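You operate a simulated robot arm through the tools that you are given. There is no shell and no other tool. Be economical: measure what you need, move in short steps, check, and stop when the job is done.

Carry out the task below with a simulated two-armed robot. There is one attempt and no reset: what you move stays moved.

TASK
Squeeze the orange half in the juice press.
Fine: hold the press, the lever tips it; peel in the blue tub; slide the press back by the basket.
Where things are to end (x, y in the base frame): juice press within 4 cm of [72, -3].
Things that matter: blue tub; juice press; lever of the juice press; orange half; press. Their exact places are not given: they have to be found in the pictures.

The check looks at the end state, three seconds after you hand in, the way a careful person would. Anything else that was tipped, shoved, dropped, spilled or broken makes it a failure.

THE ROBOT
Two 6-joint arms with two-finger parallel grippers on one trunk, on a base that drives. Base frame: it is fixed to the floor where the robot stands at the start and does not move with it; the origin is under the middle of the robot, x ahead of it, y to its left, z up. Readings come in cm, degrees, newtons and seconds.
The left shoulder is at the start at [7, 16.6, 141.9], the right one opposite. With the tool pointing down near the work surface each hand reaches from about 40 to 82 cm from the robot's upright axis, wherever it stands, measured 20 degrees to its own side. Places, roughly: lever of the juice press [60, 0, 120]; press [50, 0, 100]. Payload 3.91 kg a hand.
The TCP of each hand is the grasp point between the finger pads, 3 cm short of the fingertips. In the tool frame z runs along the fingers and y along their closing line. The gripper opens to 11 cm. The fingers are 2 cm wide and 1 cm thick; the gripper's body (4.8 by 11.2 cm) begins 5.5 cm behind the TCP.
Orientation is told as [roll, pitch, yaw] about the base's x, y, z axes, in that order, counted from this pose: with the fingers straight down and closing along the base's y, the tool's x points along the base's -x, its y along +y and its z along -z.

THE INTERFACE
- The arms move only by the tool servo_tool. It takes "left_moves", "right_moves" or both (then of equal length, played together; a hand with none holds still); each is a list that holds one entry, the list of rows, each a list of 6 numbers: the shift along the tool's x, y, z in mm, then the turn, a rotation vector about the tool's x, y, z in degrees. In form: [[[dx, dy, dz, wx, wy, wz], ...]]. A call has 1 to 20 rows; each row shifts and turns the commanded pose from where the row before left it, along the tool's axes as they then stand. "left_claw" and "right_claw" are, for a hand that has rows, the gripper command, from -1 (shut) to 1 (fully open), values between in proportion, set as the call begins (left out, the last holds). Each row takes 0.2 s and may step no farther than 5 cm and 8.6 degrees from the row before; otherwise, or with a gripper value out of range, the whole call is refused. A pose out of reach is approached as far as the arm can. The call stops where the force on the tool passes 40 N (or 10 N more than at its start, if that is more) or the arm is blocked; 0.2 s more then pass. The fingers move at their own pace (about 10.8 cm/s each) and stop on an object; they squeeze with about 38 N. The grip force told is the motor's: it shows also when the fingers shut on nothing. Time passes only in rows, and 0.2 s behind the last, so rows that do not move let the fingers close. It gives the time, the measured TCP pose, the force on the tool (base axes), the opening and the grip force at its end, in the units of the frame above (readings bear some noise), with the torque about the TCP (base axes, N m) and any sound that the robot's microphone picked up.
- Cameras (640 x 400 px; columns grow to the right, rows downward): "scene" is now at [11.93, 2.94, 162.23]; the picture's right is [0.39, -0.92, 0.00], its down [-0.74, -0.31, -0.60] and it looks along [0.55, 0.23, -0.80] (base axes); focal length 277 px, centre (320, 200). "left" rides on the left gripper at [7.7, -0.7, -11.4] in its tool frame; the picture's right is [0.09, 1.00, 0.00], its down [-0.80, 0.07, -0.59] and it looks along [-0.59, 0.05, 0.80] (tool axes); focal length 270 px, centre (320, 200). "right" rides on the right gripper at [7.7, 0.7, -11.5] in its tool frame; the picture's right is [-0.09, 1.00, 0.00], its down [-0.80, -0.07, -0.59] and it looks along [-0.59, -0.05, 0.80] (tool axes); focal length 270 px, centre (320, 200).
- grab_frame(camera): a new picture of that camera. No time passes.
- raise_lower(by): slides the trunk up (or, below 0, down) by that many cm; the arms and the scene camera ride with it, the base frame stays. It gives what a move gives, with no picture.
- roll_base(legs): drives the robot by 1 to 6 legs, each [ahead, left, turn to the left] in cm, cm and degrees, along the robot's own axes; the way and the turn of a leg run together, so that a leg with both is an arc; at most 150 cm and 180 degrees a leg. The arms and the cameras ride along, it lands a little off, and it stops where it bumps. It gives what a move gives.
- pan_tilt(pan, tilt): turns the head with the scene camera to pan (to the left, within 86 degrees either way) and tilt (down, from -29 to 69), counted from straight ahead of the robot. It gives what a move gives.
- probe_pixels(camera, pixels): for up to 12 pixels [column, row] of the newest picture of that camera ("zoom" is the newest enlarged one), the place [x, y, z] in the base frame of the surface seen there, good to about 0.2 cm. No time passes.
- close_up(camera, box): a new picture of the part [left, top, right, bottom] of that camera's present view, enlarged. No time passes.
- close_job(): hands the job in; it is judged then, once.

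Go step by step. Measure first, check grasps and placings, and put right what went wrong. The budget is 80 turns and 58 pictures, counting those below and the enlarged ones. Unless the task says otherwise, let go and move clear before handing in, and close with one line.

The tools are called after "Request:" as a command line: name --argument value ..., lists and objects as JSON in quotes. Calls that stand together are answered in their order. servo_tool: Moves the arms, as the interface text tells. Its arguments: {"type":"object","properties":{"left_moves":{"type":"array","items":{"type":"array","items":{"type":"array","items":{"type":"number"}}}},"left_claw":{"type":"number"},"right_moves":{"type":"array","items":{"type":"array","items":{"type":"array","items":{"type":"number"}}}},"right_claw":{"type":"number"}},"required":[]} The other tools are called the same way: raise_lower (by) slides the trunk up or down; roll_base (legs) drives the base; pan_tilt (pan, tilt) turns the head that bears the scene camera; grab_frame (camera) takes a picture; probe_pixels (camera, pixels) gives the place of the surface under pixels of a picture; close_up (camera, box) takes an enlarged picture of a part of a camera's view; close_job () hands the job in.

At the start:

```text
time_s: 0.0
left_ee_pos: [57.33, 34.97, 99.95]
left_orientation: [0.1, 0.0, 0.0]
left_wrist_force: [-0.8, 0.2, 0.0]
left_torque: [-0.04, 0.01, 0.0]
left_width: 11.0
left_finger_force: 0.0
right_ee_pos: [62.1, -12.14, 99.92]
right_orientation: [-0.1, 0.0, 0.0]
right_wrist_force: [-0.3, 0.1, 0.1]
right_torque: [0.01, 0.01, 0.02]
right_width: 10.99
right_finger_force: 0.0
trunk travel left (down, up): [-91.4, 2.6]
robot x, y, heading: [0.06, -0.2, 0.1]
head pan, tilt: [23.0, 53.0]
```

scene: 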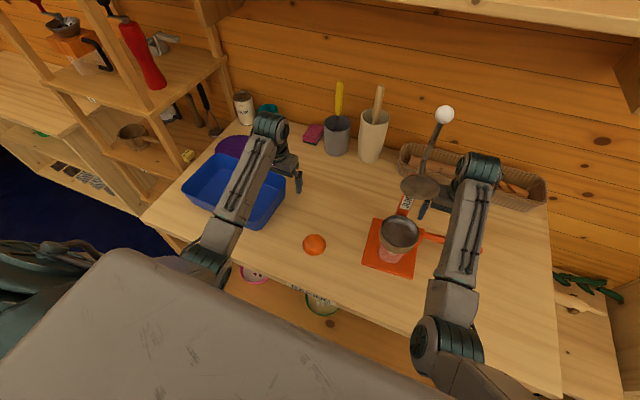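
right: 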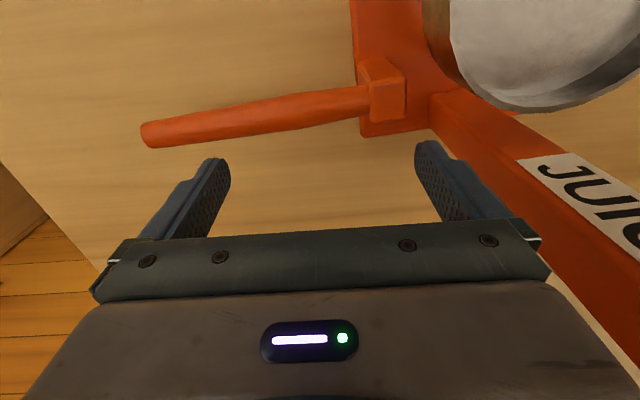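
left: 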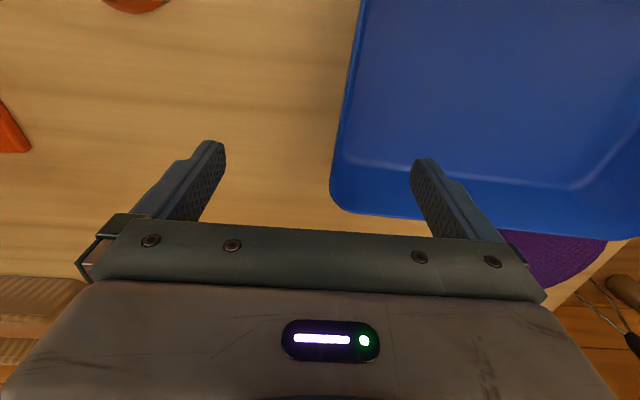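

The press stands around pixel (400,240) with a bowl on a red base, a handle to the right at (435,238), a lever up to a white ball at (445,115), and the orange half at (314,244). I'll enlarge and measure.

Request:
close_up --camera "scene" --box '[340, 90, 500, 290]'

Request:
probe_pixels --camera "scene" --pixels '[[314, 243], [305, 246], [323, 246], [445, 115], [400, 228], [388, 265], [366, 263], [413, 278], [433, 237], [236, 190], [425, 185], [406, 203]]'

```text
2.00 times, centred on (420, 190) of scene
```

zoom: 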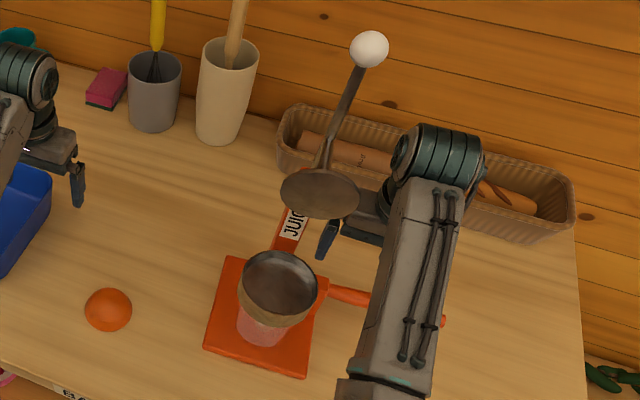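

```text
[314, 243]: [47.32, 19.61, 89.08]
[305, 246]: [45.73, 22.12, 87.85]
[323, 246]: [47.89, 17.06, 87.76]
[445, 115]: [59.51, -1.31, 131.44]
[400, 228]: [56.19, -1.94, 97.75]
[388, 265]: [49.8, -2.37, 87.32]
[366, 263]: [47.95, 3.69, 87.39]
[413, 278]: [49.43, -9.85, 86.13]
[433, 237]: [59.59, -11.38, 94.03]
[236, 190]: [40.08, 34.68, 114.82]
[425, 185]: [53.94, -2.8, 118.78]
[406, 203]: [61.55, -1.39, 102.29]
```

The press's post is hidden by the right arm; I'll move the right hand away to its side and up, and the left back a bit later. Then look again.

Request:
servo_tool --right_moves '[[[0, -40, 0, 0, 0, 0], [0, -40, -20, 0, 0, 0], [0, -40, -30, 0, 0, 0], [0, -40, -30, 0, 0, 0], [0, -30, -20, 0, 0, 0], [0, 0, 0, 0, 0, 0]]]'

Request:
pan_tilt --pan 0 --tilt 50

Request:
grab_frame --camera "scene"

Request:
close_up --camera "scene" --box '[220, 80, 420, 280]'

```text
time_s: 1.4
left_ee_pos: [57.2, 34.97, 99.91]
left_orientation: [-0.2, 0.1, 0.0]
left_wrist_force: [-0.3, -0.1, 0.3]
left_torque: [-0.02, 0.02, -0.03]
left_width: 11.01
left_finger_force: 0.0
right_ee_pos: [65.77, -31.35, 104.81]
right_orientation: [0.0, -0.2, 0.0]
right_wrist_force: [0.2, -0.7, -0.5]
right_torque: [-0.03, 0.01, 0.0]
right_width: 11.02
right_finger_force: 0.1
right hand out of reach, approached as far as the arm can: row 3, 4, 5
trunk travel left (down, up): [-91.4, 2.6]
robot x, y, heading: [0.04, 0.27, -0.2]
head pan, tilt: [23.0, 53.0]
```

```text
time_s: 2.3
left_ee_pos: [57.29, 34.94, 99.89]
left_orientation: [0.0, 0.1, 0.0]
left_wrist_force: [0.7, -0.2, 0.6]
left_torque: [0.03, 0.0, -0.02]
left_width: 10.98
left_finger_force: 0.0
right_ee_pos: [65.76, -31.37, 104.84]
right_orientation: [-0.1, -0.3, 0.0]
right_wrist_force: [1.2, -0.3, -0.6]
right_torque: [-0.01, -0.03, -0.01]
right_width: 11.02
right_finger_force: 0.2
trunk travel left (down, up): [-91.4, 2.6]
robot x, y, heading: [-0.16, -0.08, -0.0]
head pan, tilt: [0.0, 50.0]
```

```text
53 pictures are left
```

scene: 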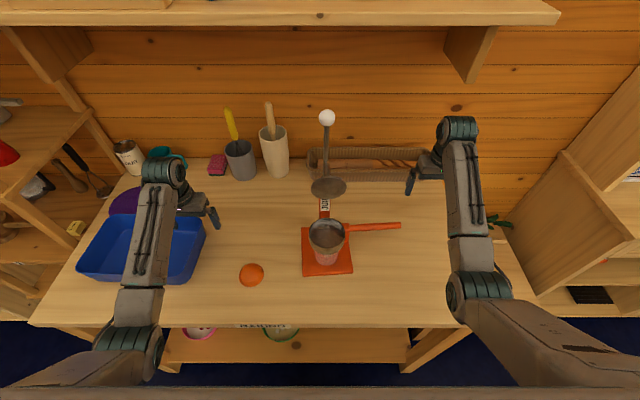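

```text
2.00 times, centred on (320, 180) of scene
```

zoom: 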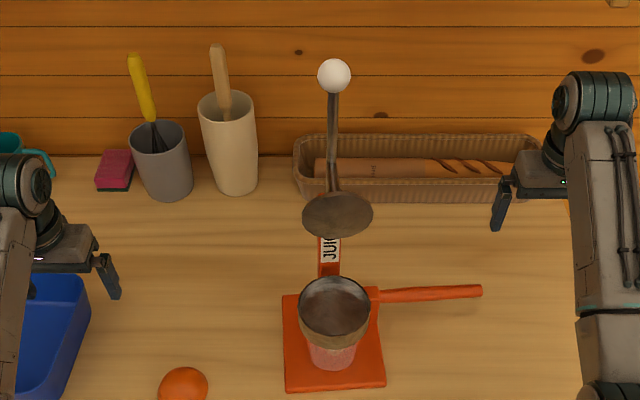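

The zoom shows ball (334,75), disc (337,215), post label (330,248), bowl (335,305), side handle (380–480,293). I'll measure these.

Request:
probe_pixels --camera "zoom" --pixels '[[334, 75], [332, 120], [332, 170], [338, 199], [337, 215], [337, 232], [328, 240], [326, 270], [335, 279], [335, 346], [300, 312], [370, 312]]'

Request:
probe_pixels --camera "zoom" --pixels '[[335, 312], [385, 296], [430, 293], [478, 291], [286, 385], [384, 382], [286, 298], [345, 200], [520, 200], [300, 195], [330, 188], [375, 291]]'

Request:
probe_pixels --camera "scene" --pixels '[[251, 272], [239, 275], [263, 275], [251, 286], [110, 220], [80, 275], [185, 284], [205, 235], [120, 270], [190, 225]]'

```text
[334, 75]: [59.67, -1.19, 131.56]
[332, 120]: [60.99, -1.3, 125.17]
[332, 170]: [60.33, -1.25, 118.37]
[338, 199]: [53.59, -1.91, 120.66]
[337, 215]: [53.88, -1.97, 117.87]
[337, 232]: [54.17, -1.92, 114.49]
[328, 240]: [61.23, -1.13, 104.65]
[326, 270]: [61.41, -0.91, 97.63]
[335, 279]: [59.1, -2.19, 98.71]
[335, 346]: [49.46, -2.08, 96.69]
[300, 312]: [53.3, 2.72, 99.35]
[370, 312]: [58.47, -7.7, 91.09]
```

```text
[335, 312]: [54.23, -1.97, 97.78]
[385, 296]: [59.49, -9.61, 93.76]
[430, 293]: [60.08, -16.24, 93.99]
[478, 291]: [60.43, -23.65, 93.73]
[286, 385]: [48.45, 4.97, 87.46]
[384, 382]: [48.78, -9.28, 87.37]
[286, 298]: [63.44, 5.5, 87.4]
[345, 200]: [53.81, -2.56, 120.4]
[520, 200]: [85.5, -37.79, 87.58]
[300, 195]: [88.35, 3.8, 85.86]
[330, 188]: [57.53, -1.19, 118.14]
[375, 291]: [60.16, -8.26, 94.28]
```

```text
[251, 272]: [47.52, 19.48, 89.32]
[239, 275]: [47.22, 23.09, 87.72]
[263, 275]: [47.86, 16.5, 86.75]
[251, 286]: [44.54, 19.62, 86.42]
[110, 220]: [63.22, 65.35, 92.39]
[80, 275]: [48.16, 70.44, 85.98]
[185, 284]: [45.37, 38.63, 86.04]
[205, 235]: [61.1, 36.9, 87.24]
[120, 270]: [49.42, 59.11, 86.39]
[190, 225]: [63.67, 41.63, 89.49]
```

Base plate spans x 48.4–63.4, y −9.3–5.5; bowl centre about (54.2,−2), rim z≈99; orange at (47.5,19.7), about 6.5 cm wide; handle bar at (60,−9…−24,94). I'll take a closer view of the bowl and send the left hand above the orange.

Request:
close_up --camera "scene" --box '[290, 170, 370, 280]'

Request:
probe_pixels --camera "zoom" --pixels '[[320, 200], [320, 230], [320, 250], [290, 200], [350, 200], [320, 170], [250, 210], [390, 210], [320, 140]]'

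Request:
servo_tool --left_moves '[[[0, 0, -40, 0, 0, 0], [25, -40, -20, 0, 0, 0], [25, -40, 0, 0, 0, 0], [25, -40, 0, 0, 0, 0], [23, -33, 0, 0, 0, 0], [0, 0, 0, 0, 0, 0]]]' --left_claw 1

Request:
grab_frame --camera "left"

```text
3.64 times, centred on (330, 225) of scene
```

zoom: 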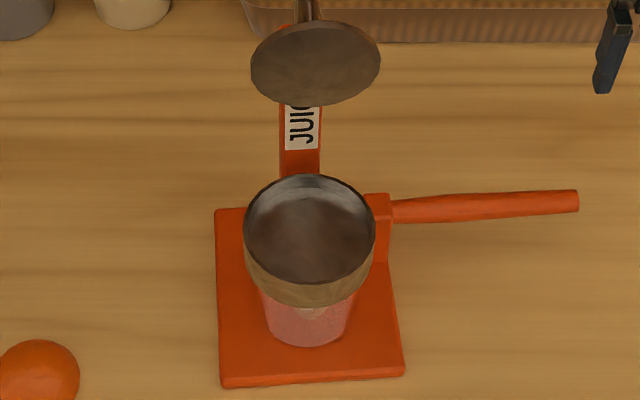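

```text
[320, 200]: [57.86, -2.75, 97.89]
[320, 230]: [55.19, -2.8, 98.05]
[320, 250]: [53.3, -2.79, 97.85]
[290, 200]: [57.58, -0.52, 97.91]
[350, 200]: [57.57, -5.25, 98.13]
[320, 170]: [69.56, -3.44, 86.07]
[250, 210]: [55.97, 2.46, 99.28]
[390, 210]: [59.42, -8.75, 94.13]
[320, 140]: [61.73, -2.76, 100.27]
```

```text
refused: row 2 steps farther than a row can; nothing moved
```

```text
50 pictures are left
```

left: 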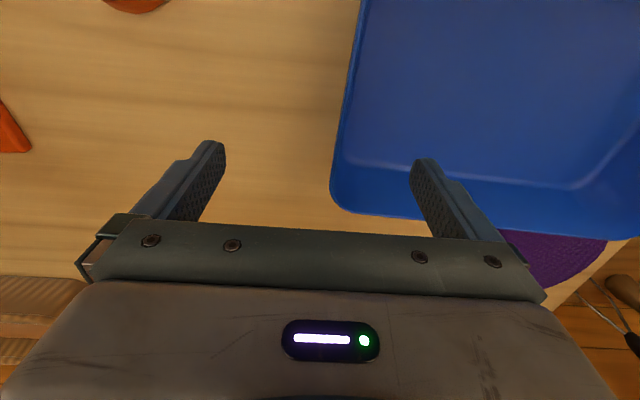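

The bowl floor is at z≈97.9 with the rim at 99.4 (shallow), and my move was refused for step size. I'll back the base up 6 cm for working room and then move the left hand in smaller steps.

Request:
roll_base --legs '[[-6, 0, 0]]'

Request:
servo_tool --left_moves '[[[0, 0, -40, 0, 0, 0], [8, -35, 0, 0, 0, 0], [8, -35, 0, 0, 0, 0], [8, -35, 0, 0, 0, 0], [8, -35, 0, 0, 0, 0], [6, -13, 0, 0, 0, 0], [0, 0, 0, 0, 0, 0]]]' --left_claw 1

Request:
grab_frame --camera "left"

```text
time_s: 3.2
left_ee_pos: [51.92, 34.99, 99.53]
left_orientation: [0.0, 0.5, 0.1]
left_wrist_force: [1.0, -0.1, -0.6]
left_torque: [-0.04, 0.06, -0.03]
left_width: 11.0
left_finger_force: 0.0
right_ee_pos: [60.6, -31.14, 104.18]
right_orientation: [0.0, 0.3, 0.1]
right_wrist_force: [-0.3, 0.8, -0.3]
right_torque: [-0.01, 0.04, -0.02]
right_width: 11.0
right_finger_force: 0.0
trunk travel left (down, up): [-91.4, 2.6]
robot x, y, heading: [-6.05, 0.47, -0.3]
head pan, tilt: [0.0, 50.0]
```

```text
time_s: 4.8
left_ee_pos: [49.73, 21.1, 98.51]
left_orientation: [-0.1, -0.2, 0.0]
left_wrist_force: [-0.8, 0.5, -0.8]
left_torque: [0.02, 0.03, -0.02]
left_width: 11.01
left_finger_force: 0.1
left hand out of reach, approached as far as the arm can: row 1, 2, 3, 4, 6
right_ee_pos: [59.93, -31.21, 104.78]
right_orientation: [0.0, -0.2, 0.0]
right_wrist_force: [-0.7, -0.4, -0.3]
right_torque: [-0.01, -0.03, -0.01]
right_width: 10.99
right_finger_force: 0.0
trunk travel left (down, up): [-91.4, 2.6]
robot x, y, heading: [-6.16, -0.03, -0.1]
head pan, tilt: [0.0, 50.0]
```

```text
49 pictures are left
```

left: 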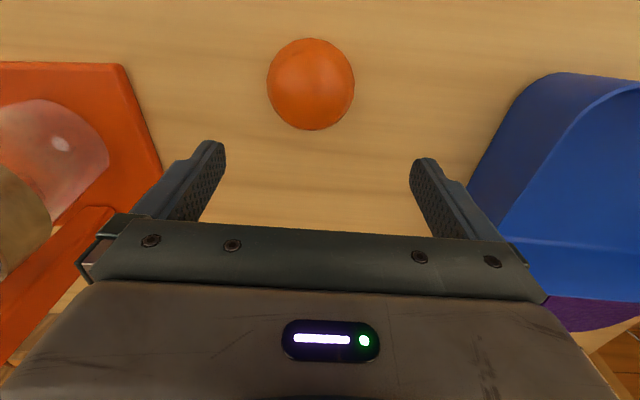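

The orange is at (311,83) in the left view. Tool-down height is limited, so I'll raise the trunk fully, and probe the orange from here.

Request:
probe_pixels --camera "left" --pixels '[[270, 88], [352, 84], [311, 41], [311, 126], [311, 85], [105, 155], [470, 220]]'

Request:
raise_lower --by 2.6

```text
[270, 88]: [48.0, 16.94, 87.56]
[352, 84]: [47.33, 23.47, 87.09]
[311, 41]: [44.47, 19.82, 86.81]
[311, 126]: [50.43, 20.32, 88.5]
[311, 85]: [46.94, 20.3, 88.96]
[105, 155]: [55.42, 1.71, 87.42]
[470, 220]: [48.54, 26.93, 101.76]
```

```text
time_s: 5.6
left_ee_pos: [49.51, 21.06, 101.12]
left_orientation: [0.1, -0.2, 0.0]
left_wrist_force: [-0.1, -0.1, 0.6]
left_torque: [0.0, -0.01, 0.0]
left_width: 11.0
left_finger_force: 0.0
right_ee_pos: [59.85, -31.27, 107.39]
right_orientation: [-0.1, -0.2, -0.1]
right_wrist_force: [0.7, 0.9, -0.3]
right_torque: [-0.03, 0.0, -0.03]
right_width: 11.0
right_finger_force: 0.0
trunk travel left (down, up): [-94.0, 0.0]
robot x, y, heading: [-5.92, -0.02, 0.4]
head pan, tilt: [0.0, 50.0]
```

The orange centre is (47.4,20.1). I'll lower over it to TCP z≈90.2.

Request:
servo_tool --left_moves '[[[21, -9, 0, 0, 0, 0], [0, 0, 30, 0, 0, 0], [0, 0, 30, 0, 0, 0], [0, 0, 25, 0, 0, 0], [0, 0, 20, 0, 0, 0], [0, 0, 0, 0, 0, 0]]]'

Request:
grab_frame --camera "left"

```text
time_s: 7.0
left_ee_pos: [47.66, 20.08, 89.79]
left_orientation: [0.1, -0.1, 0.0]
left_wrist_force: [0.0, -0.2, -0.7]
left_torque: [0.02, 0.02, -0.03]
left_width: 11.02
left_finger_force: 0.1
left hand out of reach, approached as far as the arm can: row 1
right_ee_pos: [59.88, -31.28, 107.31]
right_orientation: [0.0, -0.1, 0.0]
right_wrist_force: [0.3, -0.6, 0.3]
right_torque: [0.01, -0.05, 0.05]
right_width: 11.01
right_finger_force: 0.0
trunk travel left (down, up): [-94.0, 0.0]
robot x, y, heading: [-6.19, -0.39, 0.0]
head pan, tilt: [0.0, 50.0]
```

```text
48 pictures are left
```

left: 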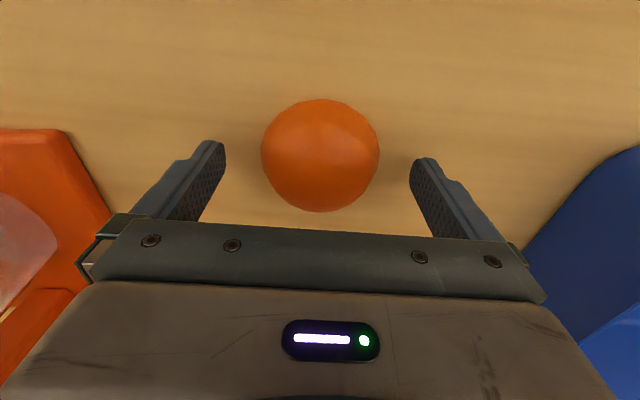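

The orange is centred between the fingers. Closing, then lifting.

Request:
servo_tool --left_moves '[[[0, 0, 0, 0, 0, 0], [0, 0, 0, 0, 0, 0], [0, 0, 0, 0, 0, 0], [0, 0, 0, 0, 0, 0], [0, 0, -30, 0, 0, 0], [0, 0, -30, 0, 0, 0], [0, 0, -30, 0, 0, 0], [0, 0, 0, 0, 0, 0]]]' --left_claw -1

Request:
grab_frame --camera "left"

```text
time_s: 8.8
left_ee_pos: [47.85, 20.02, 98.8]
left_orientation: [0.0, -0.3, -0.1]
left_wrist_force: [0.5, -0.6, -1.2]
left_torque: [-0.01, -0.02, 0.02]
left_width: 6.39
left_finger_force: 37.9
right_ee_pos: [59.89, -31.3, 107.37]
right_orientation: [0.1, -0.2, 0.0]
right_wrist_force: [0.4, 0.0, -0.4]
right_torque: [0.0, -0.04, -0.02]
right_width: 10.98
right_finger_force: 0.1
trunk travel left (down, up): [-94.0, 0.0]
robot x, y, heading: [-5.8, -0.03, 0.0]
head pan, tilt: [0.0, 50.0]
```

```text
47 pictures are left
```

left: 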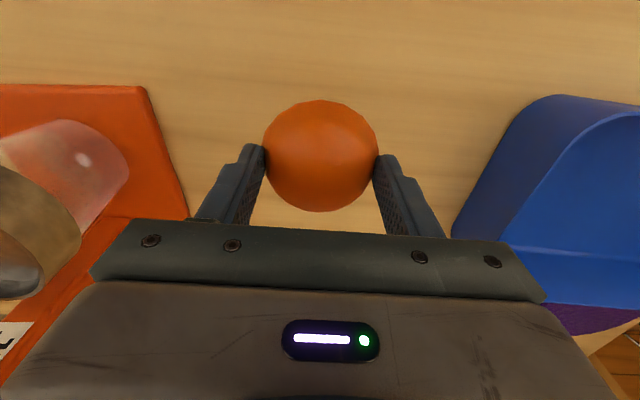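

Orange held (width 6.39), but a straight-down hand over the bowl would hit the lever disc (z 114–121 at x 54). I'll set it back, and regrasp with the tool tilted 35° so the hand stays in front of the disc.

Request:
servo_tool --left_moves '[[[0, 0, 40, 0, 0, 0], [0, 0, 35, 0, 0, 0], [0, 0, 14, 0, 0, 0], [0, 0, 0, 0, 0, 0]]]'

Request:
servo_tool --left_moves '[[[0, 0, 0, 0, 0, 0], [0, 0, 0, 0, 0, 0], [0, 0, 0, 0, 0, 0], [0, 0, -40, 0, 0, 0], [0, 0, -20, 0, 0, 0], [0, 0, 0, 0, -7, 0], [0, 0, 0, 0, -7, 0], [0, 0, 0, 0, -7, 0], [0, 0, 0, 0, -7, 0], [0, 0, 0, 0, -7, 0], [0, 0, 0, 0, 0, 0]]]' --left_claw 1

Request:
grab_frame --camera "left"

```text
time_s: 9.8
left_ee_pos: [47.7, 19.9, 90.02]
left_orientation: [0.0, -0.3, 0.2]
left_wrist_force: [-0.2, 0.2, -1.7]
left_torque: [-0.04, 0.03, 0.0]
left_width: 6.36
left_finger_force: 37.9
right_ee_pos: [59.81, -31.21, 107.39]
right_orientation: [0.0, -0.2, 0.0]
right_wrist_force: [0.3, 0.1, -0.5]
right_torque: [0.01, 0.03, -0.01]
right_width: 11.02
right_finger_force: 0.1
trunk travel left (down, up): [-94.0, 0.0]
robot x, y, heading: [-6.06, -0.03, 0.1]
head pan, tilt: [0.0, 50.0]
```

```text
time_s: 12.2
left_ee_pos: [47.82, 20.03, 96.07]
left_orientation: [0.0, -35.2, -0.1]
left_wrist_force: [0.3, -0.2, -0.4]
left_torque: [0.02, -0.02, 0.01]
left_width: 11.0
left_finger_force: 0.0
right_ee_pos: [59.95, -31.36, 107.36]
right_orientation: [0.0, -0.1, 0.0]
right_wrist_force: [0.5, -0.2, 0.1]
right_torque: [0.0, -0.01, -0.02]
right_width: 10.99
right_finger_force: 0.1
trunk travel left (down, up): [-94.0, 0.0]
robot x, y, heading: [-5.98, 0.1, 0.1]
head pan, tilt: [0.0, 50.0]
```

```text
46 pictures are left
```

left: 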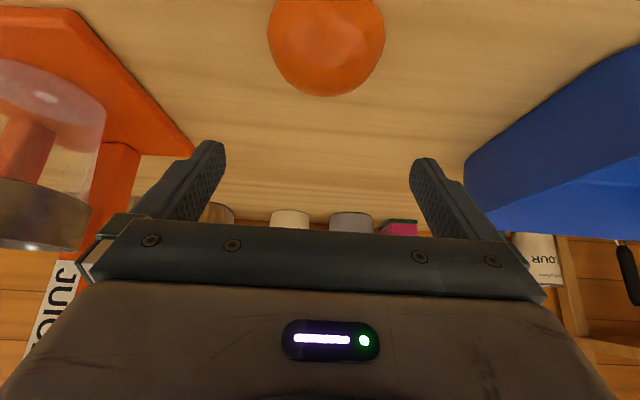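

Tilted to 35°. Now descending to TCP (46.3,20,90.2) around the orange and closing.

Request:
servo_tool --left_moves '[[[23, 0, 20, 0, 0, 0], [23, 0, 20, 0, 0, 0], [0, 0, 0, 0, 0, 0]]]'

Request:
grab_frame --camera "left"

Request:
probe_pixels --camera "left" --pixels '[[320, 130], [320, 100], [320, 180], [265, 130], [375, 130]]'

```text
time_s: 13.0
left_ee_pos: [46.17, 19.99, 90.27]
left_orientation: [0.0, -35.3, 0.1]
left_wrist_force: [0.1, 0.6, -0.5]
left_torque: [0.02, 0.0, -0.03]
left_width: 11.02
left_finger_force: 0.0
right_ee_pos: [59.98, -31.34, 107.38]
right_orientation: [0.1, -0.1, 0.0]
right_wrist_force: [1.0, -0.6, -0.8]
right_torque: [0.01, 0.01, -0.01]
right_width: 11.0
right_finger_force: 0.0
trunk travel left (down, up): [-94.0, 0.0]
robot x, y, heading: [-5.85, -0.23, 0.2]
head pan, tilt: [0.0, 50.0]
```

```text
45 pictures are left
```

left: 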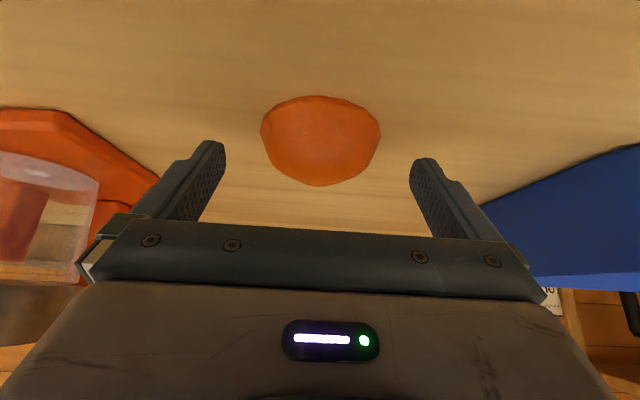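

```text
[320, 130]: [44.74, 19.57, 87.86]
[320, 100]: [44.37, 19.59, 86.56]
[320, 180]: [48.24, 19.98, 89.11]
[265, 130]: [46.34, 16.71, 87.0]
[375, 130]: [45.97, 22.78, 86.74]
```

The front edge is at x 44.4, so the centre is at 47.5 as wanted. Closing and lifting straight up.

Request:
servo_tool --left_moves '[[[0, 0, 0, 0, 0, 0], [0, 0, 0, 0, 0, 0], [0, 0, 0, 0, 0, 0], [0, 0, 0, 0, 0, 0], [-17, 0, -24, 0, 0, 0], [-23, 0, -33, 0, 0, 0], [-23, 0, -33, 0, 0, 0], [-20, 0, -29, 0, 0, 0], [0, 0, 0, 0, 0, 0]]]' --left_claw -1

Request:
grab_frame --camera "left"

```text
time_s: 15.0
left_ee_pos: [46.46, 19.81, 105.23]
left_orientation: [0.0, -35.3, 0.1]
left_wrist_force: [0.0, 0.6, -0.6]
left_torque: [-0.01, -0.02, -0.01]
left_width: 5.74
left_finger_force: 38.0
right_ee_pos: [60.01, -31.26, 107.33]
right_orientation: [0.0, -0.1, 0.0]
right_wrist_force: [-0.4, 0.4, 0.4]
right_torque: [-0.03, 0.04, 0.01]
right_width: 10.97
right_finger_force: 0.2
trunk travel left (down, up): [-94.0, 0.0]
robot x, y, heading: [-6.01, -0.0, -0.0]
head pan, tilt: [0.0, 50.0]
```

```text
44 pictures are left
```

left: 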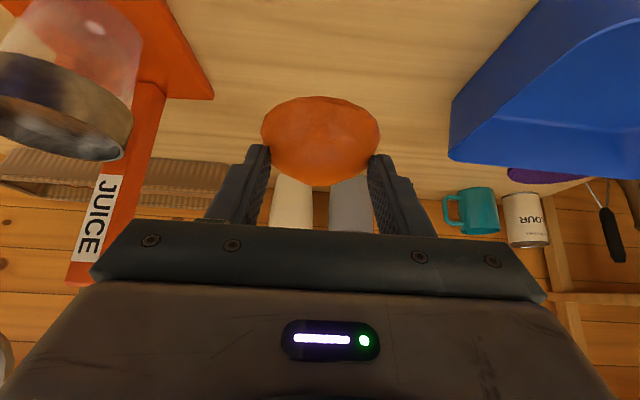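

Held. Moving right across to y −2.1 at this height.

Request:
servo_tool --left_moves '[[[0, -44, 0, 0, 0, 0], [0, -44, 0, 0, 0, 0], [0, -44, 0, 0, 0, 0], [0, -44, 0, 0, 0, 0], [0, -43, 0, 0, 0, 0], [0, 0, 0, 0, 0, 0]]]'

Request:
grab_frame --camera "scene"

```text
time_s: 15.6
left_ee_pos: [47.36, 20.17, 103.63]
left_orientation: [11.0, -35.1, -6.4]
left_wrist_force: [-0.7, 0.1, -0.9]
left_torque: [-0.01, 0.02, 0.01]
left_width: 5.7
left_finger_force: 38.3
left hand out of reach, approached as far as the arm can: row 2, 3
right_ee_pos: [59.98, -31.1, 107.54]
right_orientation: [-0.1, -0.1, -0.1]
right_wrist_force: [-0.3, 0.3, -0.3]
right_torque: [-0.03, 0.0, 0.02]
right_width: 10.97
right_finger_force: 0.1
trunk travel left (down, up): [-94.0, 0.0]
robot x, y, heading: [-6.11, 0.49, 0.0]
head pan, tilt: [0.0, 50.0]
stopped in row 3 (left hand): the arm was blocked; the commanded pose is now the measured one
```

```text
43 pictures are left
```

scene: 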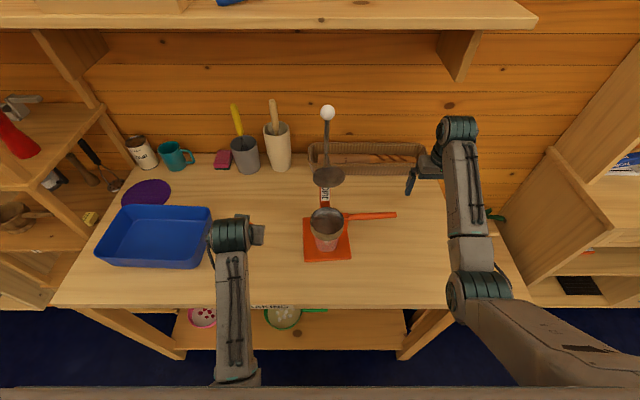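

The left arm ran out of its workspace crossing toward the middle (stopped at y 20, with a bit of roll). I'll move the base back 8 and right 10 cm, so that the press lies better between the two arms, then straighten the tool.

Request:
roll_base --legs '[[-8, -10, 0]]'

Request:
servo_tool --left_moves '[[[0, 0, 0, 3.65, 0.25, -2.6], [0, 0, 0, 3.65, 0.25, -2.6], [0, 0, 0, 0, 0, 0]]]'

Request:
grab_frame --camera "scene"

```text
time_s: 16.9
left_ee_pos: [39.4, 10.36, 103.55]
left_orientation: [11.0, -35.1, -6.1]
left_wrist_force: [0.5, 0.1, 0.5]
left_torque: [0.0, 0.02, -0.02]
left_width: 5.68
left_finger_force: 37.9
right_ee_pos: [52.23, -40.76, 107.43]
right_orientation: [-0.1, -0.1, 0.2]
right_wrist_force: [-0.5, 0.7, -0.3]
right_torque: [-0.05, 0.02, 0.01]
right_width: 10.99
right_finger_force: 0.0
trunk travel left (down, up): [-94.0, 0.0]
robot x, y, heading: [-13.89, -10.01, 0.2]
head pan, tilt: [0.0, 50.0]
```

```text
time_s: 17.7
left_ee_pos: [39.2, 9.93, 103.79]
left_orientation: [0.3, -35.1, 0.0]
left_wrist_force: [0.1, 1.0, -0.3]
left_torque: [-0.02, 0.06, 0.01]
left_width: 5.68
left_finger_force: 38.1
right_ee_pos: [52.02, -41.14, 107.38]
right_orientation: [0.1, -0.2, 0.1]
right_wrist_force: [0.1, 0.0, -0.1]
right_torque: [0.04, 0.01, -0.01]
right_width: 11.01
right_finger_force: 0.1
trunk travel left (down, up): [-94.0, 0.0]
robot x, y, heading: [-13.87, -9.6, 0.3]
head pan, tilt: [0.0, 50.0]
```

```text
42 pictures are left
```

scene: 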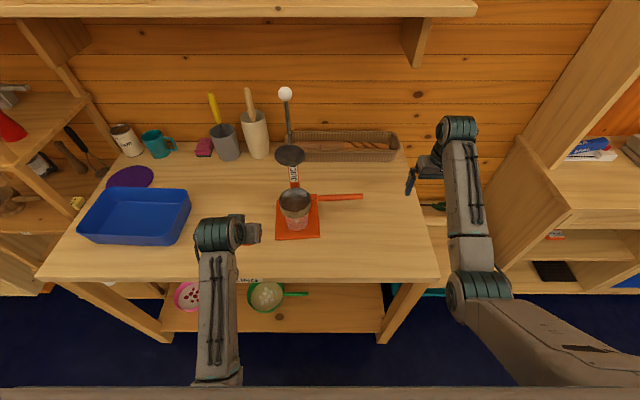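

Straight again. Moving to just in front of the bowl, (46,−2.1,105).

Request:
servo_tool --left_moves '[[[-25, 0, 10, 0, 0, 0], [-25, -30, 10, 0, 0, 0], [-14, -30, 7, 0, 0, 0], [0, -30, 0, 0, 0, 0], [0, -30, 0, 0, 0, 0], [0, 0, 0, 0, 0, 0]]]'

Request:
grab_frame --camera "left"

```text
time_s: 18.8
left_ee_pos: [45.77, 9.05, 102.55]
left_orientation: [11.3, -33.5, -4.6]
left_wrist_force: [0.4, 0.4, -1.0]
left_torque: [0.01, -0.03, 0.0]
left_width: 5.66
left_finger_force: 38.3
left hand out of reach, approached as far as the arm can: row 5
right_ee_pos: [52.21, -40.81, 107.3]
right_orientation: [0.0, -0.1, 0.1]
right_wrist_force: [-0.4, -0.4, 0.3]
right_torque: [0.04, 0.05, 0.0]
right_width: 11.0
right_finger_force: 0.1
trunk travel left (down, up): [-94.0, 0.0]
robot x, y, heading: [-13.78, -9.83, 0.5]
head pan, tilt: [0.0, 50.0]
stopped in row 5 (left hand): the arm was blocked; the commanded pose is now the measured one
```

```text
41 pictures are left
```

left: 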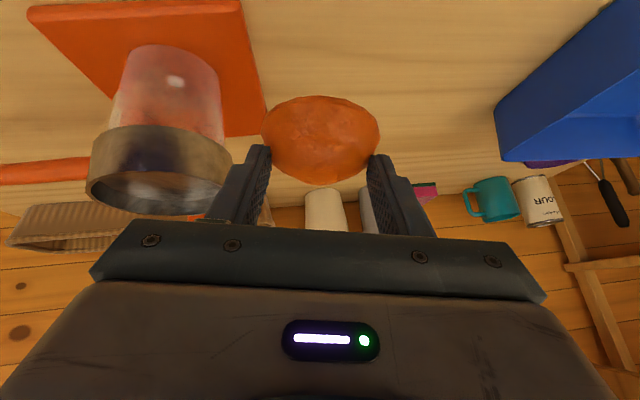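

The left arm again stops when the hand crosses about 19 cm left of the robot's middle with this tilt. I'll straighten it, back off, and shift the base another 17 cm right so the bowl sits in the left arm's good zone.

Request:
servo_tool --left_moves '[[[0, 20, 0, 4.35, 0.5, -1.9], [0, 20, 0, 4.35, 0.5, -1.9], [0, 10, 0, 0, 0, 0], [-12, 0, -17, 0, 0, 0], [0, 0, 0, 0, 0, 0]]]'

Request:
roll_base --legs '[[0, -17, 0]]'

Request:
grab_frame --camera "scene"

```text
time_s: 20.0
left_ee_pos: [45.92, 13.94, 105.26]
left_orientation: [-0.2, -32.9, 0.2]
left_wrist_force: [-0.5, 0.2, 0.2]
left_torque: [0.03, 0.01, 0.04]
left_width: 5.68
left_finger_force: 37.5
right_ee_pos: [52.16, -40.84, 107.41]
right_orientation: [0.0, -0.1, 0.1]
right_wrist_force: [0.4, -0.1, 0.3]
right_torque: [-0.02, -0.01, -0.01]
right_width: 11.01
right_finger_force: 0.0
trunk travel left (down, up): [-94.0, 0.0]
robot x, y, heading: [-14.16, -10.02, 0.2]
head pan, tilt: [0.0, 50.0]
```

```text
time_s: 21.4
left_ee_pos: [45.81, -2.83, 105.15]
left_orientation: [-0.2, -32.9, 0.3]
left_wrist_force: [0.0, 0.9, -0.5]
left_torque: [0.01, 0.03, 0.01]
left_width: 5.64
left_finger_force: 38.1
right_ee_pos: [52.17, -57.63, 107.58]
right_orientation: [-0.2, -0.2, 0.3]
right_wrist_force: [0.7, 0.9, -0.5]
right_torque: [0.01, 0.01, 0.02]
right_width: 11.0
right_finger_force: 0.2
trunk travel left (down, up): [-94.0, 0.0]
robot x, y, heading: [-13.92, -26.91, 0.1]
head pan, tilt: [0.0, 50.0]
```

```text
40 pictures are left
```

scene: 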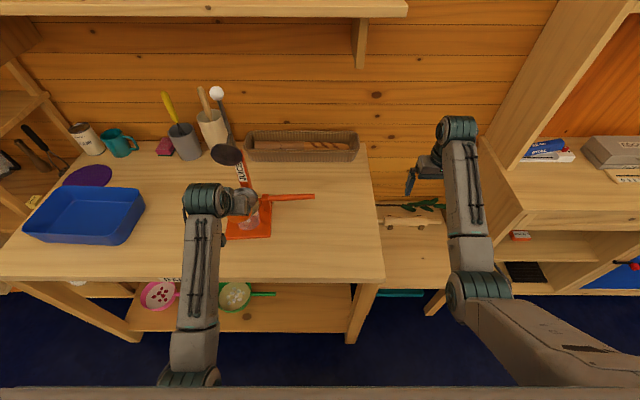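

The hand is at (45.8,−2.8,105) in front of the bowl. Moving forward over the bowl.

Request:
servo_tool --left_moves '[[[-20, 7, 13, 0, 0, 0], [-20, 0, 13, 0, 0, 0], [-20, 0, 13, 0, 0, 0], [0, 0, 0, 0, 0, 0]]]'

Request:
grab_frame --camera "left"

Request:
close_up --camera "scene" --box '[170, 80, 300, 250]'

```text
time_s: 22.4
left_ee_pos: [53.22, -2.37, 105.33]
left_orientation: [-0.1, -32.9, 0.2]
left_wrist_force: [-0.4, 0.0, -0.2]
left_torque: [0.02, 0.0, -0.01]
left_width: 5.59
left_finger_force: 38.0
right_ee_pos: [52.13, -57.86, 107.39]
right_orientation: [0.1, -0.3, 0.4]
right_wrist_force: [-0.8, -0.1, -0.3]
right_torque: [-0.02, 0.0, -0.01]
right_width: 10.99
right_finger_force: 0.0
trunk travel left (down, up): [-94.0, 0.0]
robot x, y, heading: [-13.96, -27.42, 0.3]
head pan, tilt: [0.0, 50.0]
```

```text
39 pictures are left
```

left: 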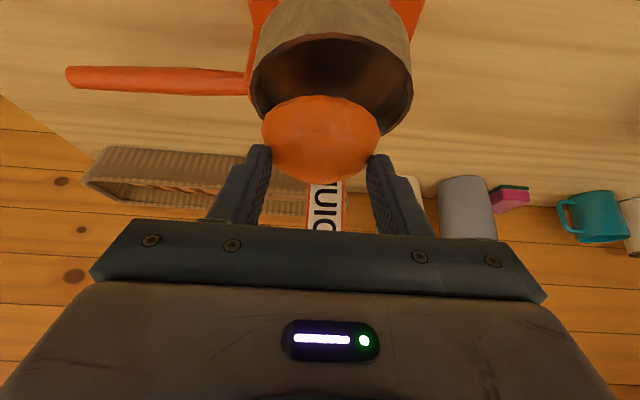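

```text
2.35 times, centred on (235, 165) of scene
```

zoom: 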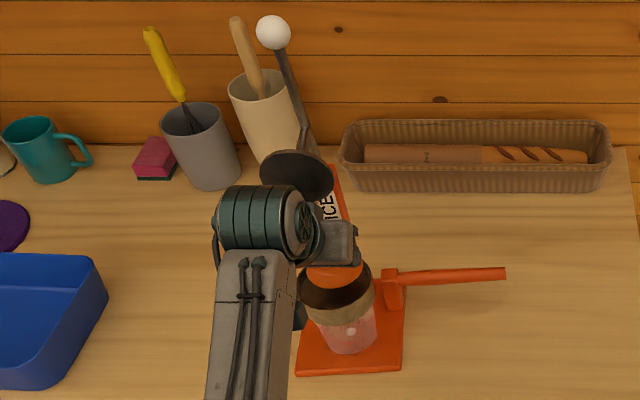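

The orange is over the bowl; I'll check the lateral alignment by probing the rim in the left view.

Request:
probe_pixels --camera "left" --pixels '[[256, 80], [408, 80], [330, 40], [320, 100], [320, 150], [268, 130], [375, 130], [330, 70], [390, 110]]'

```text
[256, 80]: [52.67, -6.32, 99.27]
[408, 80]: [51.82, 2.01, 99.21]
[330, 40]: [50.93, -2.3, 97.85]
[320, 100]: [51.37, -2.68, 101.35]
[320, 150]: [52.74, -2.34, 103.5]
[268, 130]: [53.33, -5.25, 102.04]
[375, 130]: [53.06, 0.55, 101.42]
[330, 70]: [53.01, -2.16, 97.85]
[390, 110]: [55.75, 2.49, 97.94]
```

Aligned within 2–3 mm (rim centre y −2.15). Lowering 3 cm into the bowl.

Request:
servo_tool --left_moves '[[[8, 2, 12, 0, 0, 0], [8, 0, 12, 0, 0, 0], [1.5, 0, 2.5, 0, 0, 0], [0, 0, 0, 0, 0, 0]]]'

```text
time_s: 23.4
left_ee_pos: [52.68, -2.27, 102.78]
left_orientation: [0.0, -33.6, 0.3]
left_wrist_force: [-3.4, 6.9, 36.2]
left_torque: [-0.83, -1.36, 0.18]
left_width: 5.66
left_finger_force: 38.4
right_ee_pos: [51.58, -57.99, 107.81]
right_orientation: [0.1, -0.5, 0.2]
right_wrist_force: [0.0, -0.4, -0.3]
right_torque: [-0.02, -0.01, 0.0]
right_width: 10.99
right_finger_force: 0.0
trunk travel left (down, up): [-94.0, 0.0]
robot x, y, heading: [-13.92, -26.67, 0.4]
head pan, tilt: [0.0, 50.0]
```

It touched down (36 N up). Now releasing with a moderate opening and withdrawing up along the tool axis.

Request:
servo_tool --left_moves '[[[-1, 0, -2, 0, 0, 0], [0, 0, 0, 0, 0, 0], [0, 0, 0, 0, 0, 0]]]' --left_claw 0.35

Request:
servo_tool --left_moves '[[[0, 0, -15, 0, 0, 0], [0, 0, -25, 0, 0, 0], [0, 0, -30, 0, 0, 0], [0, 0, -30, 0, 0, 0], [0, 0, 0, 0, 0, 0]]]' --left_claw 0.7

Request:
grab_frame --camera "left"

```text
time_s: 24.2
left_ee_pos: [52.89, -2.18, 102.24]
left_orientation: [-0.2, -32.8, 0.2]
left_wrist_force: [0.7, 4.0, 1.4]
left_torque: [0.08, 0.01, 0.05]
left_width: 7.17
left_finger_force: 0.0
right_ee_pos: [52.1, -57.83, 107.48]
right_orientation: [0.1, -0.2, 0.4]
right_wrist_force: [0.1, -0.3, -0.3]
right_torque: [-0.02, 0.01, -0.01]
right_width: 10.99
right_finger_force: 0.0
trunk travel left (down, up): [-94.0, 0.0]
robot x, y, heading: [-13.76, -26.97, 0.4]
head pan, tilt: [0.0, 50.0]
```

```text
time_s: 25.4
left_ee_pos: [47.18, -2.06, 110.83]
left_orientation: [-0.1, -32.8, 0.2]
left_wrist_force: [-0.6, -0.6, -0.4]
left_torque: [-0.01, 0.01, 0.01]
left_width: 9.33
left_finger_force: 0.0
right_ee_pos: [52.18, -57.9, 107.34]
right_orientation: [0.1, -0.1, 0.3]
right_wrist_force: [0.8, -0.6, 0.1]
right_torque: [-0.01, 0.0, -0.03]
right_width: 11.01
right_finger_force: 0.1
trunk travel left (down, up): [-94.0, 0.0]
robot x, y, heading: [-13.93, -26.88, 0.4]
head pan, tilt: [0.0, 50.0]
```

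```text
37 pictures are left
```

left: 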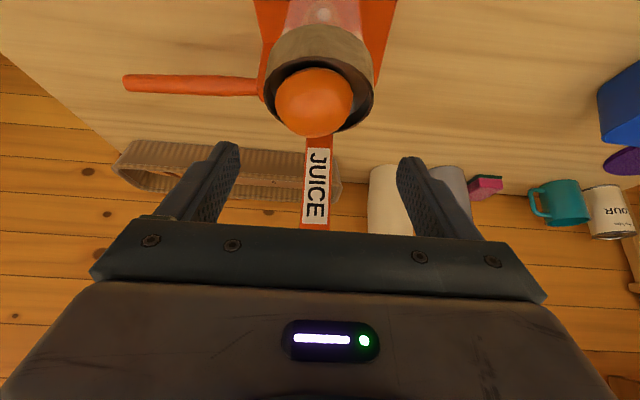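

The orange half sits in the bowl. Next: shift the base 5 cm left, and bring the right hand toward the side handle with its fingers turned to close along x (yaw 90).

Request:
roll_base --legs '[[0, 5, 0]]'

Request:
servo_tool --right_moves '[[[0, 20, 0, 0, 0, -8.2], [0, 30, 0, 0, 0, -8.2], [0, 0, 0, 0, 0, -8.2], [0, 0, 0, 0, 0, -8.2], [0, 0, 0, 0, 0, -8.2], [0, 0, 0, 0, 0, -8.2], [0, 0, 0, 0, 0, -8.2], [0, 0, 0, 0, 0, -8.2], [0, 0, 0, 0, 0, -8.2], [0, 0, 0, 0, 0, -8.2], [0, 0, 0, 0, 0, -8], [0, 0, 0, 0, 0, 0]]]'

```text
time_s: 26.4
left_ee_pos: [47.32, 1.83, 110.86]
left_orientation: [0.4, -32.9, -0.1]
left_wrist_force: [0.6, -1.0, 0.1]
left_torque: [0.03, 0.0, 0.07]
left_width: 9.36
left_finger_force: 0.0
right_ee_pos: [52.06, -54.1, 107.1]
right_orientation: [0.5, -0.1, 0.4]
right_wrist_force: [0.1, 0.5, -0.3]
right_torque: [0.06, -0.02, -0.01]
right_width: 11.0
right_finger_force: 0.1
trunk travel left (down, up): [-94.0, 0.0]
robot x, y, heading: [-14.09, -22.12, 0.4]
head pan, tilt: [0.0, 50.0]
```

```text
time_s: 29.0
left_ee_pos: [47.3, 2.54, 110.74]
left_orientation: [-0.2, -32.9, 0.2]
left_wrist_force: [0.3, -1.0, 0.4]
left_torque: [-0.01, 0.03, -0.02]
left_width: 9.33
left_finger_force: 0.1
right_ee_pos: [52.17, -48.3, 106.85]
right_orientation: [-0.2, 0.0, 90.3]
right_wrist_force: [-0.4, -0.5, 0.2]
right_torque: [0.02, 0.0, 0.0]
right_width: 10.99
right_finger_force: 0.1
right hand out of reach, approached as far as the arm can: row 2
trunk travel left (down, up): [-94.0, 0.0]
robot x, y, heading: [-14.06, -22.15, 0.3]
head pan, tilt: [0.0, 50.0]
```

Yaw 90 reached. Moving the right hand above the handle end at (60.2,−20).

Request:
servo_tool --right_moves '[[[-35, -10, 5, 0, 0, 0], [-35, -10, 5, 0, 0, 0], [-35, -10, 5, 0, 0, 0], [-35, -10, 5, 0, 0, 0], [-35, -10, 5, 0, 0, 0], [-35, -10, 5, 0, 0, 0], [-35, -10, 5, 0, 0, 0], [-35, -10, 0, 0, 0, 0], [0, 0, 0, 0, 0, 0]]]' --right_claw 0.0

Request:
grab_frame --camera "right"

```text
time_s: 31.0
left_ee_pos: [47.22, 2.5, 110.87]
left_orientation: [-0.2, -33.0, 0.1]
left_wrist_force: [-0.5, 0.4, 0.3]
left_torque: [-0.02, -0.01, -0.02]
left_width: 9.36
left_finger_force: 0.0
right_ee_pos: [59.85, -20.43, 103.4]
right_orientation: [-0.3, 0.0, 90.2]
right_wrist_force: [0.8, 0.1, 0.5]
right_torque: [0.03, -0.03, 0.01]
right_width: 5.51
right_finger_force: 0.0
trunk travel left (down, up): [-94.0, 0.0]
robot x, y, heading: [-14.13, -21.93, 0.3]
head pan, tilt: [0.0, 50.0]
```

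```text
36 pictures are left
```

right: 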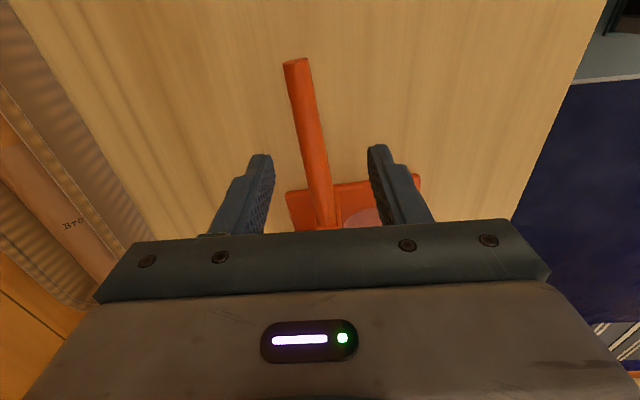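

The handle lies between the fingers. Descending to z≈93.2 and a bit closer to the press, then gripping.

Request:
servo_tool --right_moves '[[[-25, -4, 20, 0, 0, 0], [0, 0, 30, 0, 0, 0], [0, 0, 30, 0, 0, 0], [0, 0, 22, 0, 0, 0], [0, 0, 0, 0, 0, 0]]]'

Request:
grab_frame --camera "right"

Request:
probe_pixels --camera "right" --pixels '[[310, 130], [300, 70], [320, 160]]'

```text
time_s: 32.2
left_ee_pos: [47.42, 2.67, 110.83]
left_orientation: [-0.3, -32.8, 0.2]
left_wrist_force: [0.0, 0.3, -0.3]
left_torque: [0.0, 0.0, -0.01]
left_width: 9.36
left_finger_force: 0.1
right_ee_pos: [57.9, -19.41, 93.66]
right_orientation: [-0.2, 0.1, 90.0]
right_wrist_force: [1.2, 0.9, 0.7]
right_torque: [-0.06, 0.03, -0.01]
right_width: 5.55
right_finger_force: 0.6
right hand out of reach, approached as far as the arm can: row 2, 3, 4
trunk travel left (down, up): [-94.0, 0.0]
robot x, y, heading: [-13.51, -22.23, 0.3]
head pan, tilt: [0.0, 50.0]
```

```text
35 pictures are left
```

right: 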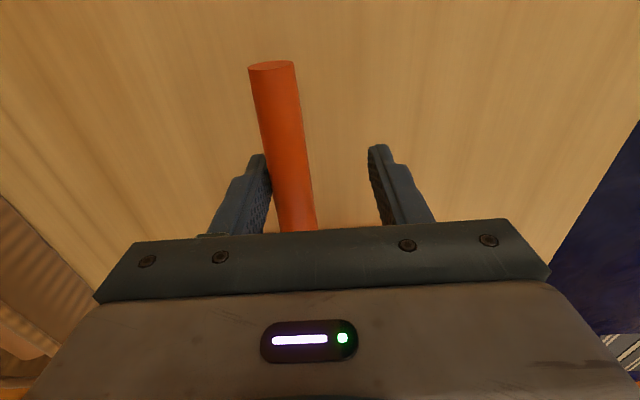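

```text
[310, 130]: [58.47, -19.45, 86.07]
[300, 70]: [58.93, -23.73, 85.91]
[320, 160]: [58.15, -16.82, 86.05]
```

The right arm hit its reach limit at x 57.9, so the far finger almost touches the handle. I'll drive the base forward 2.5 cm to centre it.

Request:
roll_base --legs '[[2.5, 0, 0]]'

Request:
grab_frame --camera "right"

Request:
probe_pixels --camera "right" --pixels '[[330, 130], [320, 90], [325, 110], [318, 200]]'

```text
time_s: 33.0
left_ee_pos: [49.3, 2.66, 111.12]
left_orientation: [-0.2, -33.3, 0.2]
left_wrist_force: [-0.9, -0.6, 0.3]
left_torque: [-0.01, -0.02, 0.0]
left_width: 9.34
left_finger_force: 0.0
right_ee_pos: [59.97, -19.57, 94.31]
right_orientation: [-0.4, -0.1, 90.1]
right_wrist_force: [-0.5, 0.1, -0.1]
right_torque: [0.01, -0.06, -0.03]
right_width: 5.5
right_finger_force: 0.1
trunk travel left (down, up): [-94.0, 0.0]
robot x, y, heading: [-11.46, -22.07, 0.3]
head pan, tilt: [0.0, 50.0]
```

```text
34 pictures are left
```

right: 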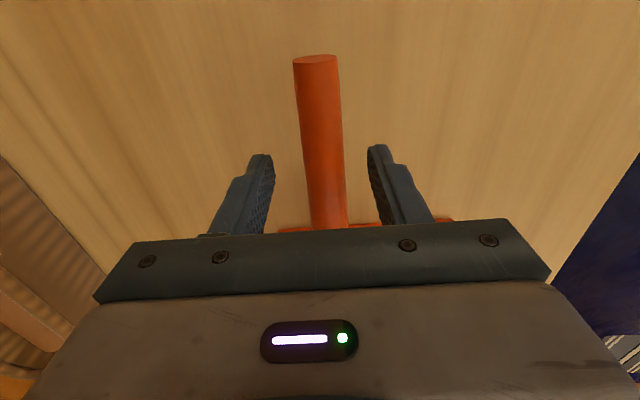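

```text
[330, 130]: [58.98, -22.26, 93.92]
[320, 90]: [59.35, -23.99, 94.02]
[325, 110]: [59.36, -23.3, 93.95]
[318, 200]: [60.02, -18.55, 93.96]
```

The handle is centred between the right fingers. Before gripping, I'll test that the left hand reaches the lever ball: raise it to z≈131 in front of the ball and tilt to about −50°.

Request:
servo_tool --left_moves '[[[-22, 0, -34, 0, 0, 0], [-22, 0, -34, 0, 0, 0], [-22, 0, -34, 0, 0, 0], [-22, 0, -34, 0, 0, 0], [-22, -10, -34, 0, 0, 0], [0, -10, 0, 0, -8.5, 0], [0, -20, 0, 0, -8.5, 0], [0, 0, 0, 0, 0, 0]]]'

Request:
grab_frame --camera "left"

Request:
grab_frame --camera "scene"

```text
time_s: 34.8
left_ee_pos: [53.08, -1.23, 126.67]
left_orientation: [-0.2, -49.9, 0.2]
left_wrist_force: [0.3, 0.8, -0.2]
left_torque: [0.02, -0.03, 0.01]
left_width: 9.37
left_finger_force: 0.0
left hand out of reach, approached as far as the arm can: row 4, 5
right_ee_pos: [60.42, -19.43, 93.84]
right_orientation: [-0.1, 0.0, 90.2]
right_wrist_force: [0.0, 0.4, 0.4]
right_torque: [0.0, -0.01, -0.01]
right_width: 5.52
right_finger_force: 0.0
trunk travel left (down, up): [-94.0, 0.0]
robot x, y, heading: [-11.24, -22.19, 0.1]
head pan, tilt: [0.0, 50.0]
```

```text
33 pictures are left
```

left: 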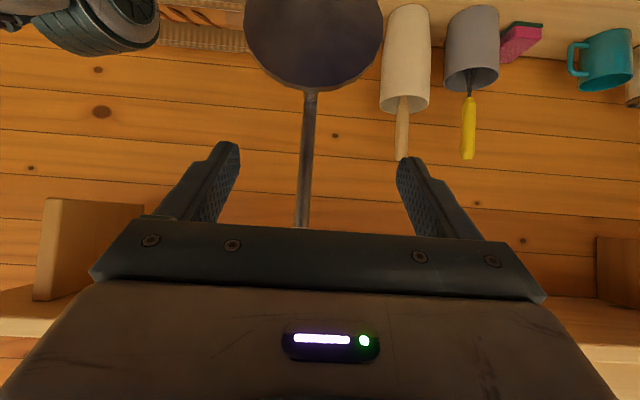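

```text
32 pictures are left
```

scene: 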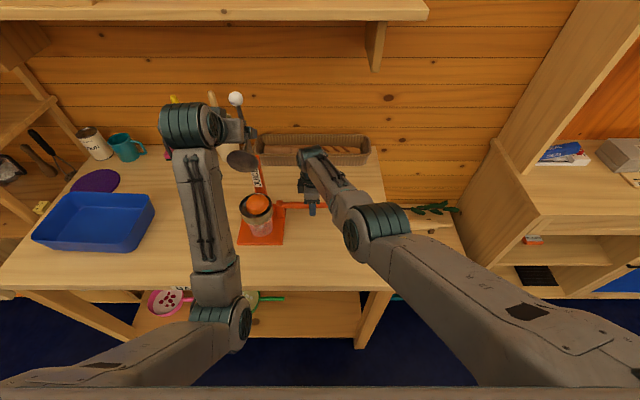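

Left arm reaches fine: rod visible centrally at (308,150). I'll tilt a bit more, rise to ball height and look.

Request:
servo_tool --left_moves '[[[0, 0, 0, 0, -8.5, 0], [0, 0, 0, 0, -8.5, 0], [-20, 0, -9, 0, 0, 0], [-20, 0, -9, 0, 0, 0], [0, 0, 0, 0, 0, 0]]]'

Request:
close_up --camera "scene" --box '[150, 70, 310, 260]'

Request:
probe_pixels --camera "scene" --pixels '[[236, 99], [230, 98], [242, 98], [236, 93], [237, 112]]'

```text
time_s: 36.0
left_ee_pos: [52.94, -1.3, 131.12]
left_orientation: [-0.4, -66.9, 0.5]
left_wrist_force: [0.0, 0.1, 0.1]
left_torque: [0.0, 0.03, 0.02]
left_width: 9.35
left_finger_force: 0.0
right_ee_pos: [60.34, -19.36, 93.99]
right_orientation: [-0.2, -0.1, 90.1]
right_wrist_force: [-0.6, 0.4, 0.2]
right_torque: [-0.01, -0.02, -0.02]
right_width: 5.5
right_finger_force: 0.0
trunk travel left (down, up): [-94.0, 0.0]
robot x, y, heading: [-11.31, -22.38, 0.4]
head pan, tilt: [0.0, 50.0]
```

```text
2.11 times, centred on (230, 165) of scene
```

zoom: 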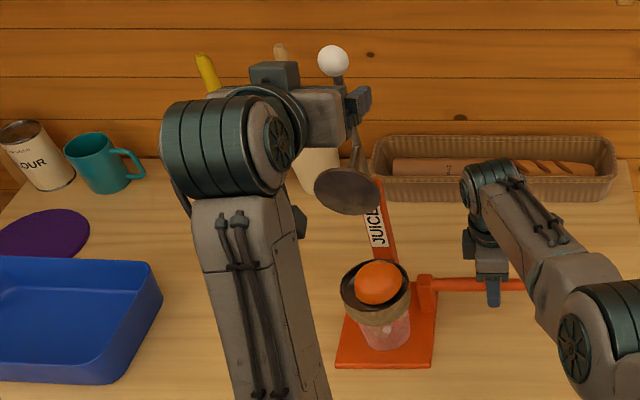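

```text
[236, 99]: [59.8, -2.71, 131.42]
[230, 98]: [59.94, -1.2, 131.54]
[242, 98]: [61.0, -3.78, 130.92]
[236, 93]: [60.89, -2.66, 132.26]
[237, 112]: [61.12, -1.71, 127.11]
```

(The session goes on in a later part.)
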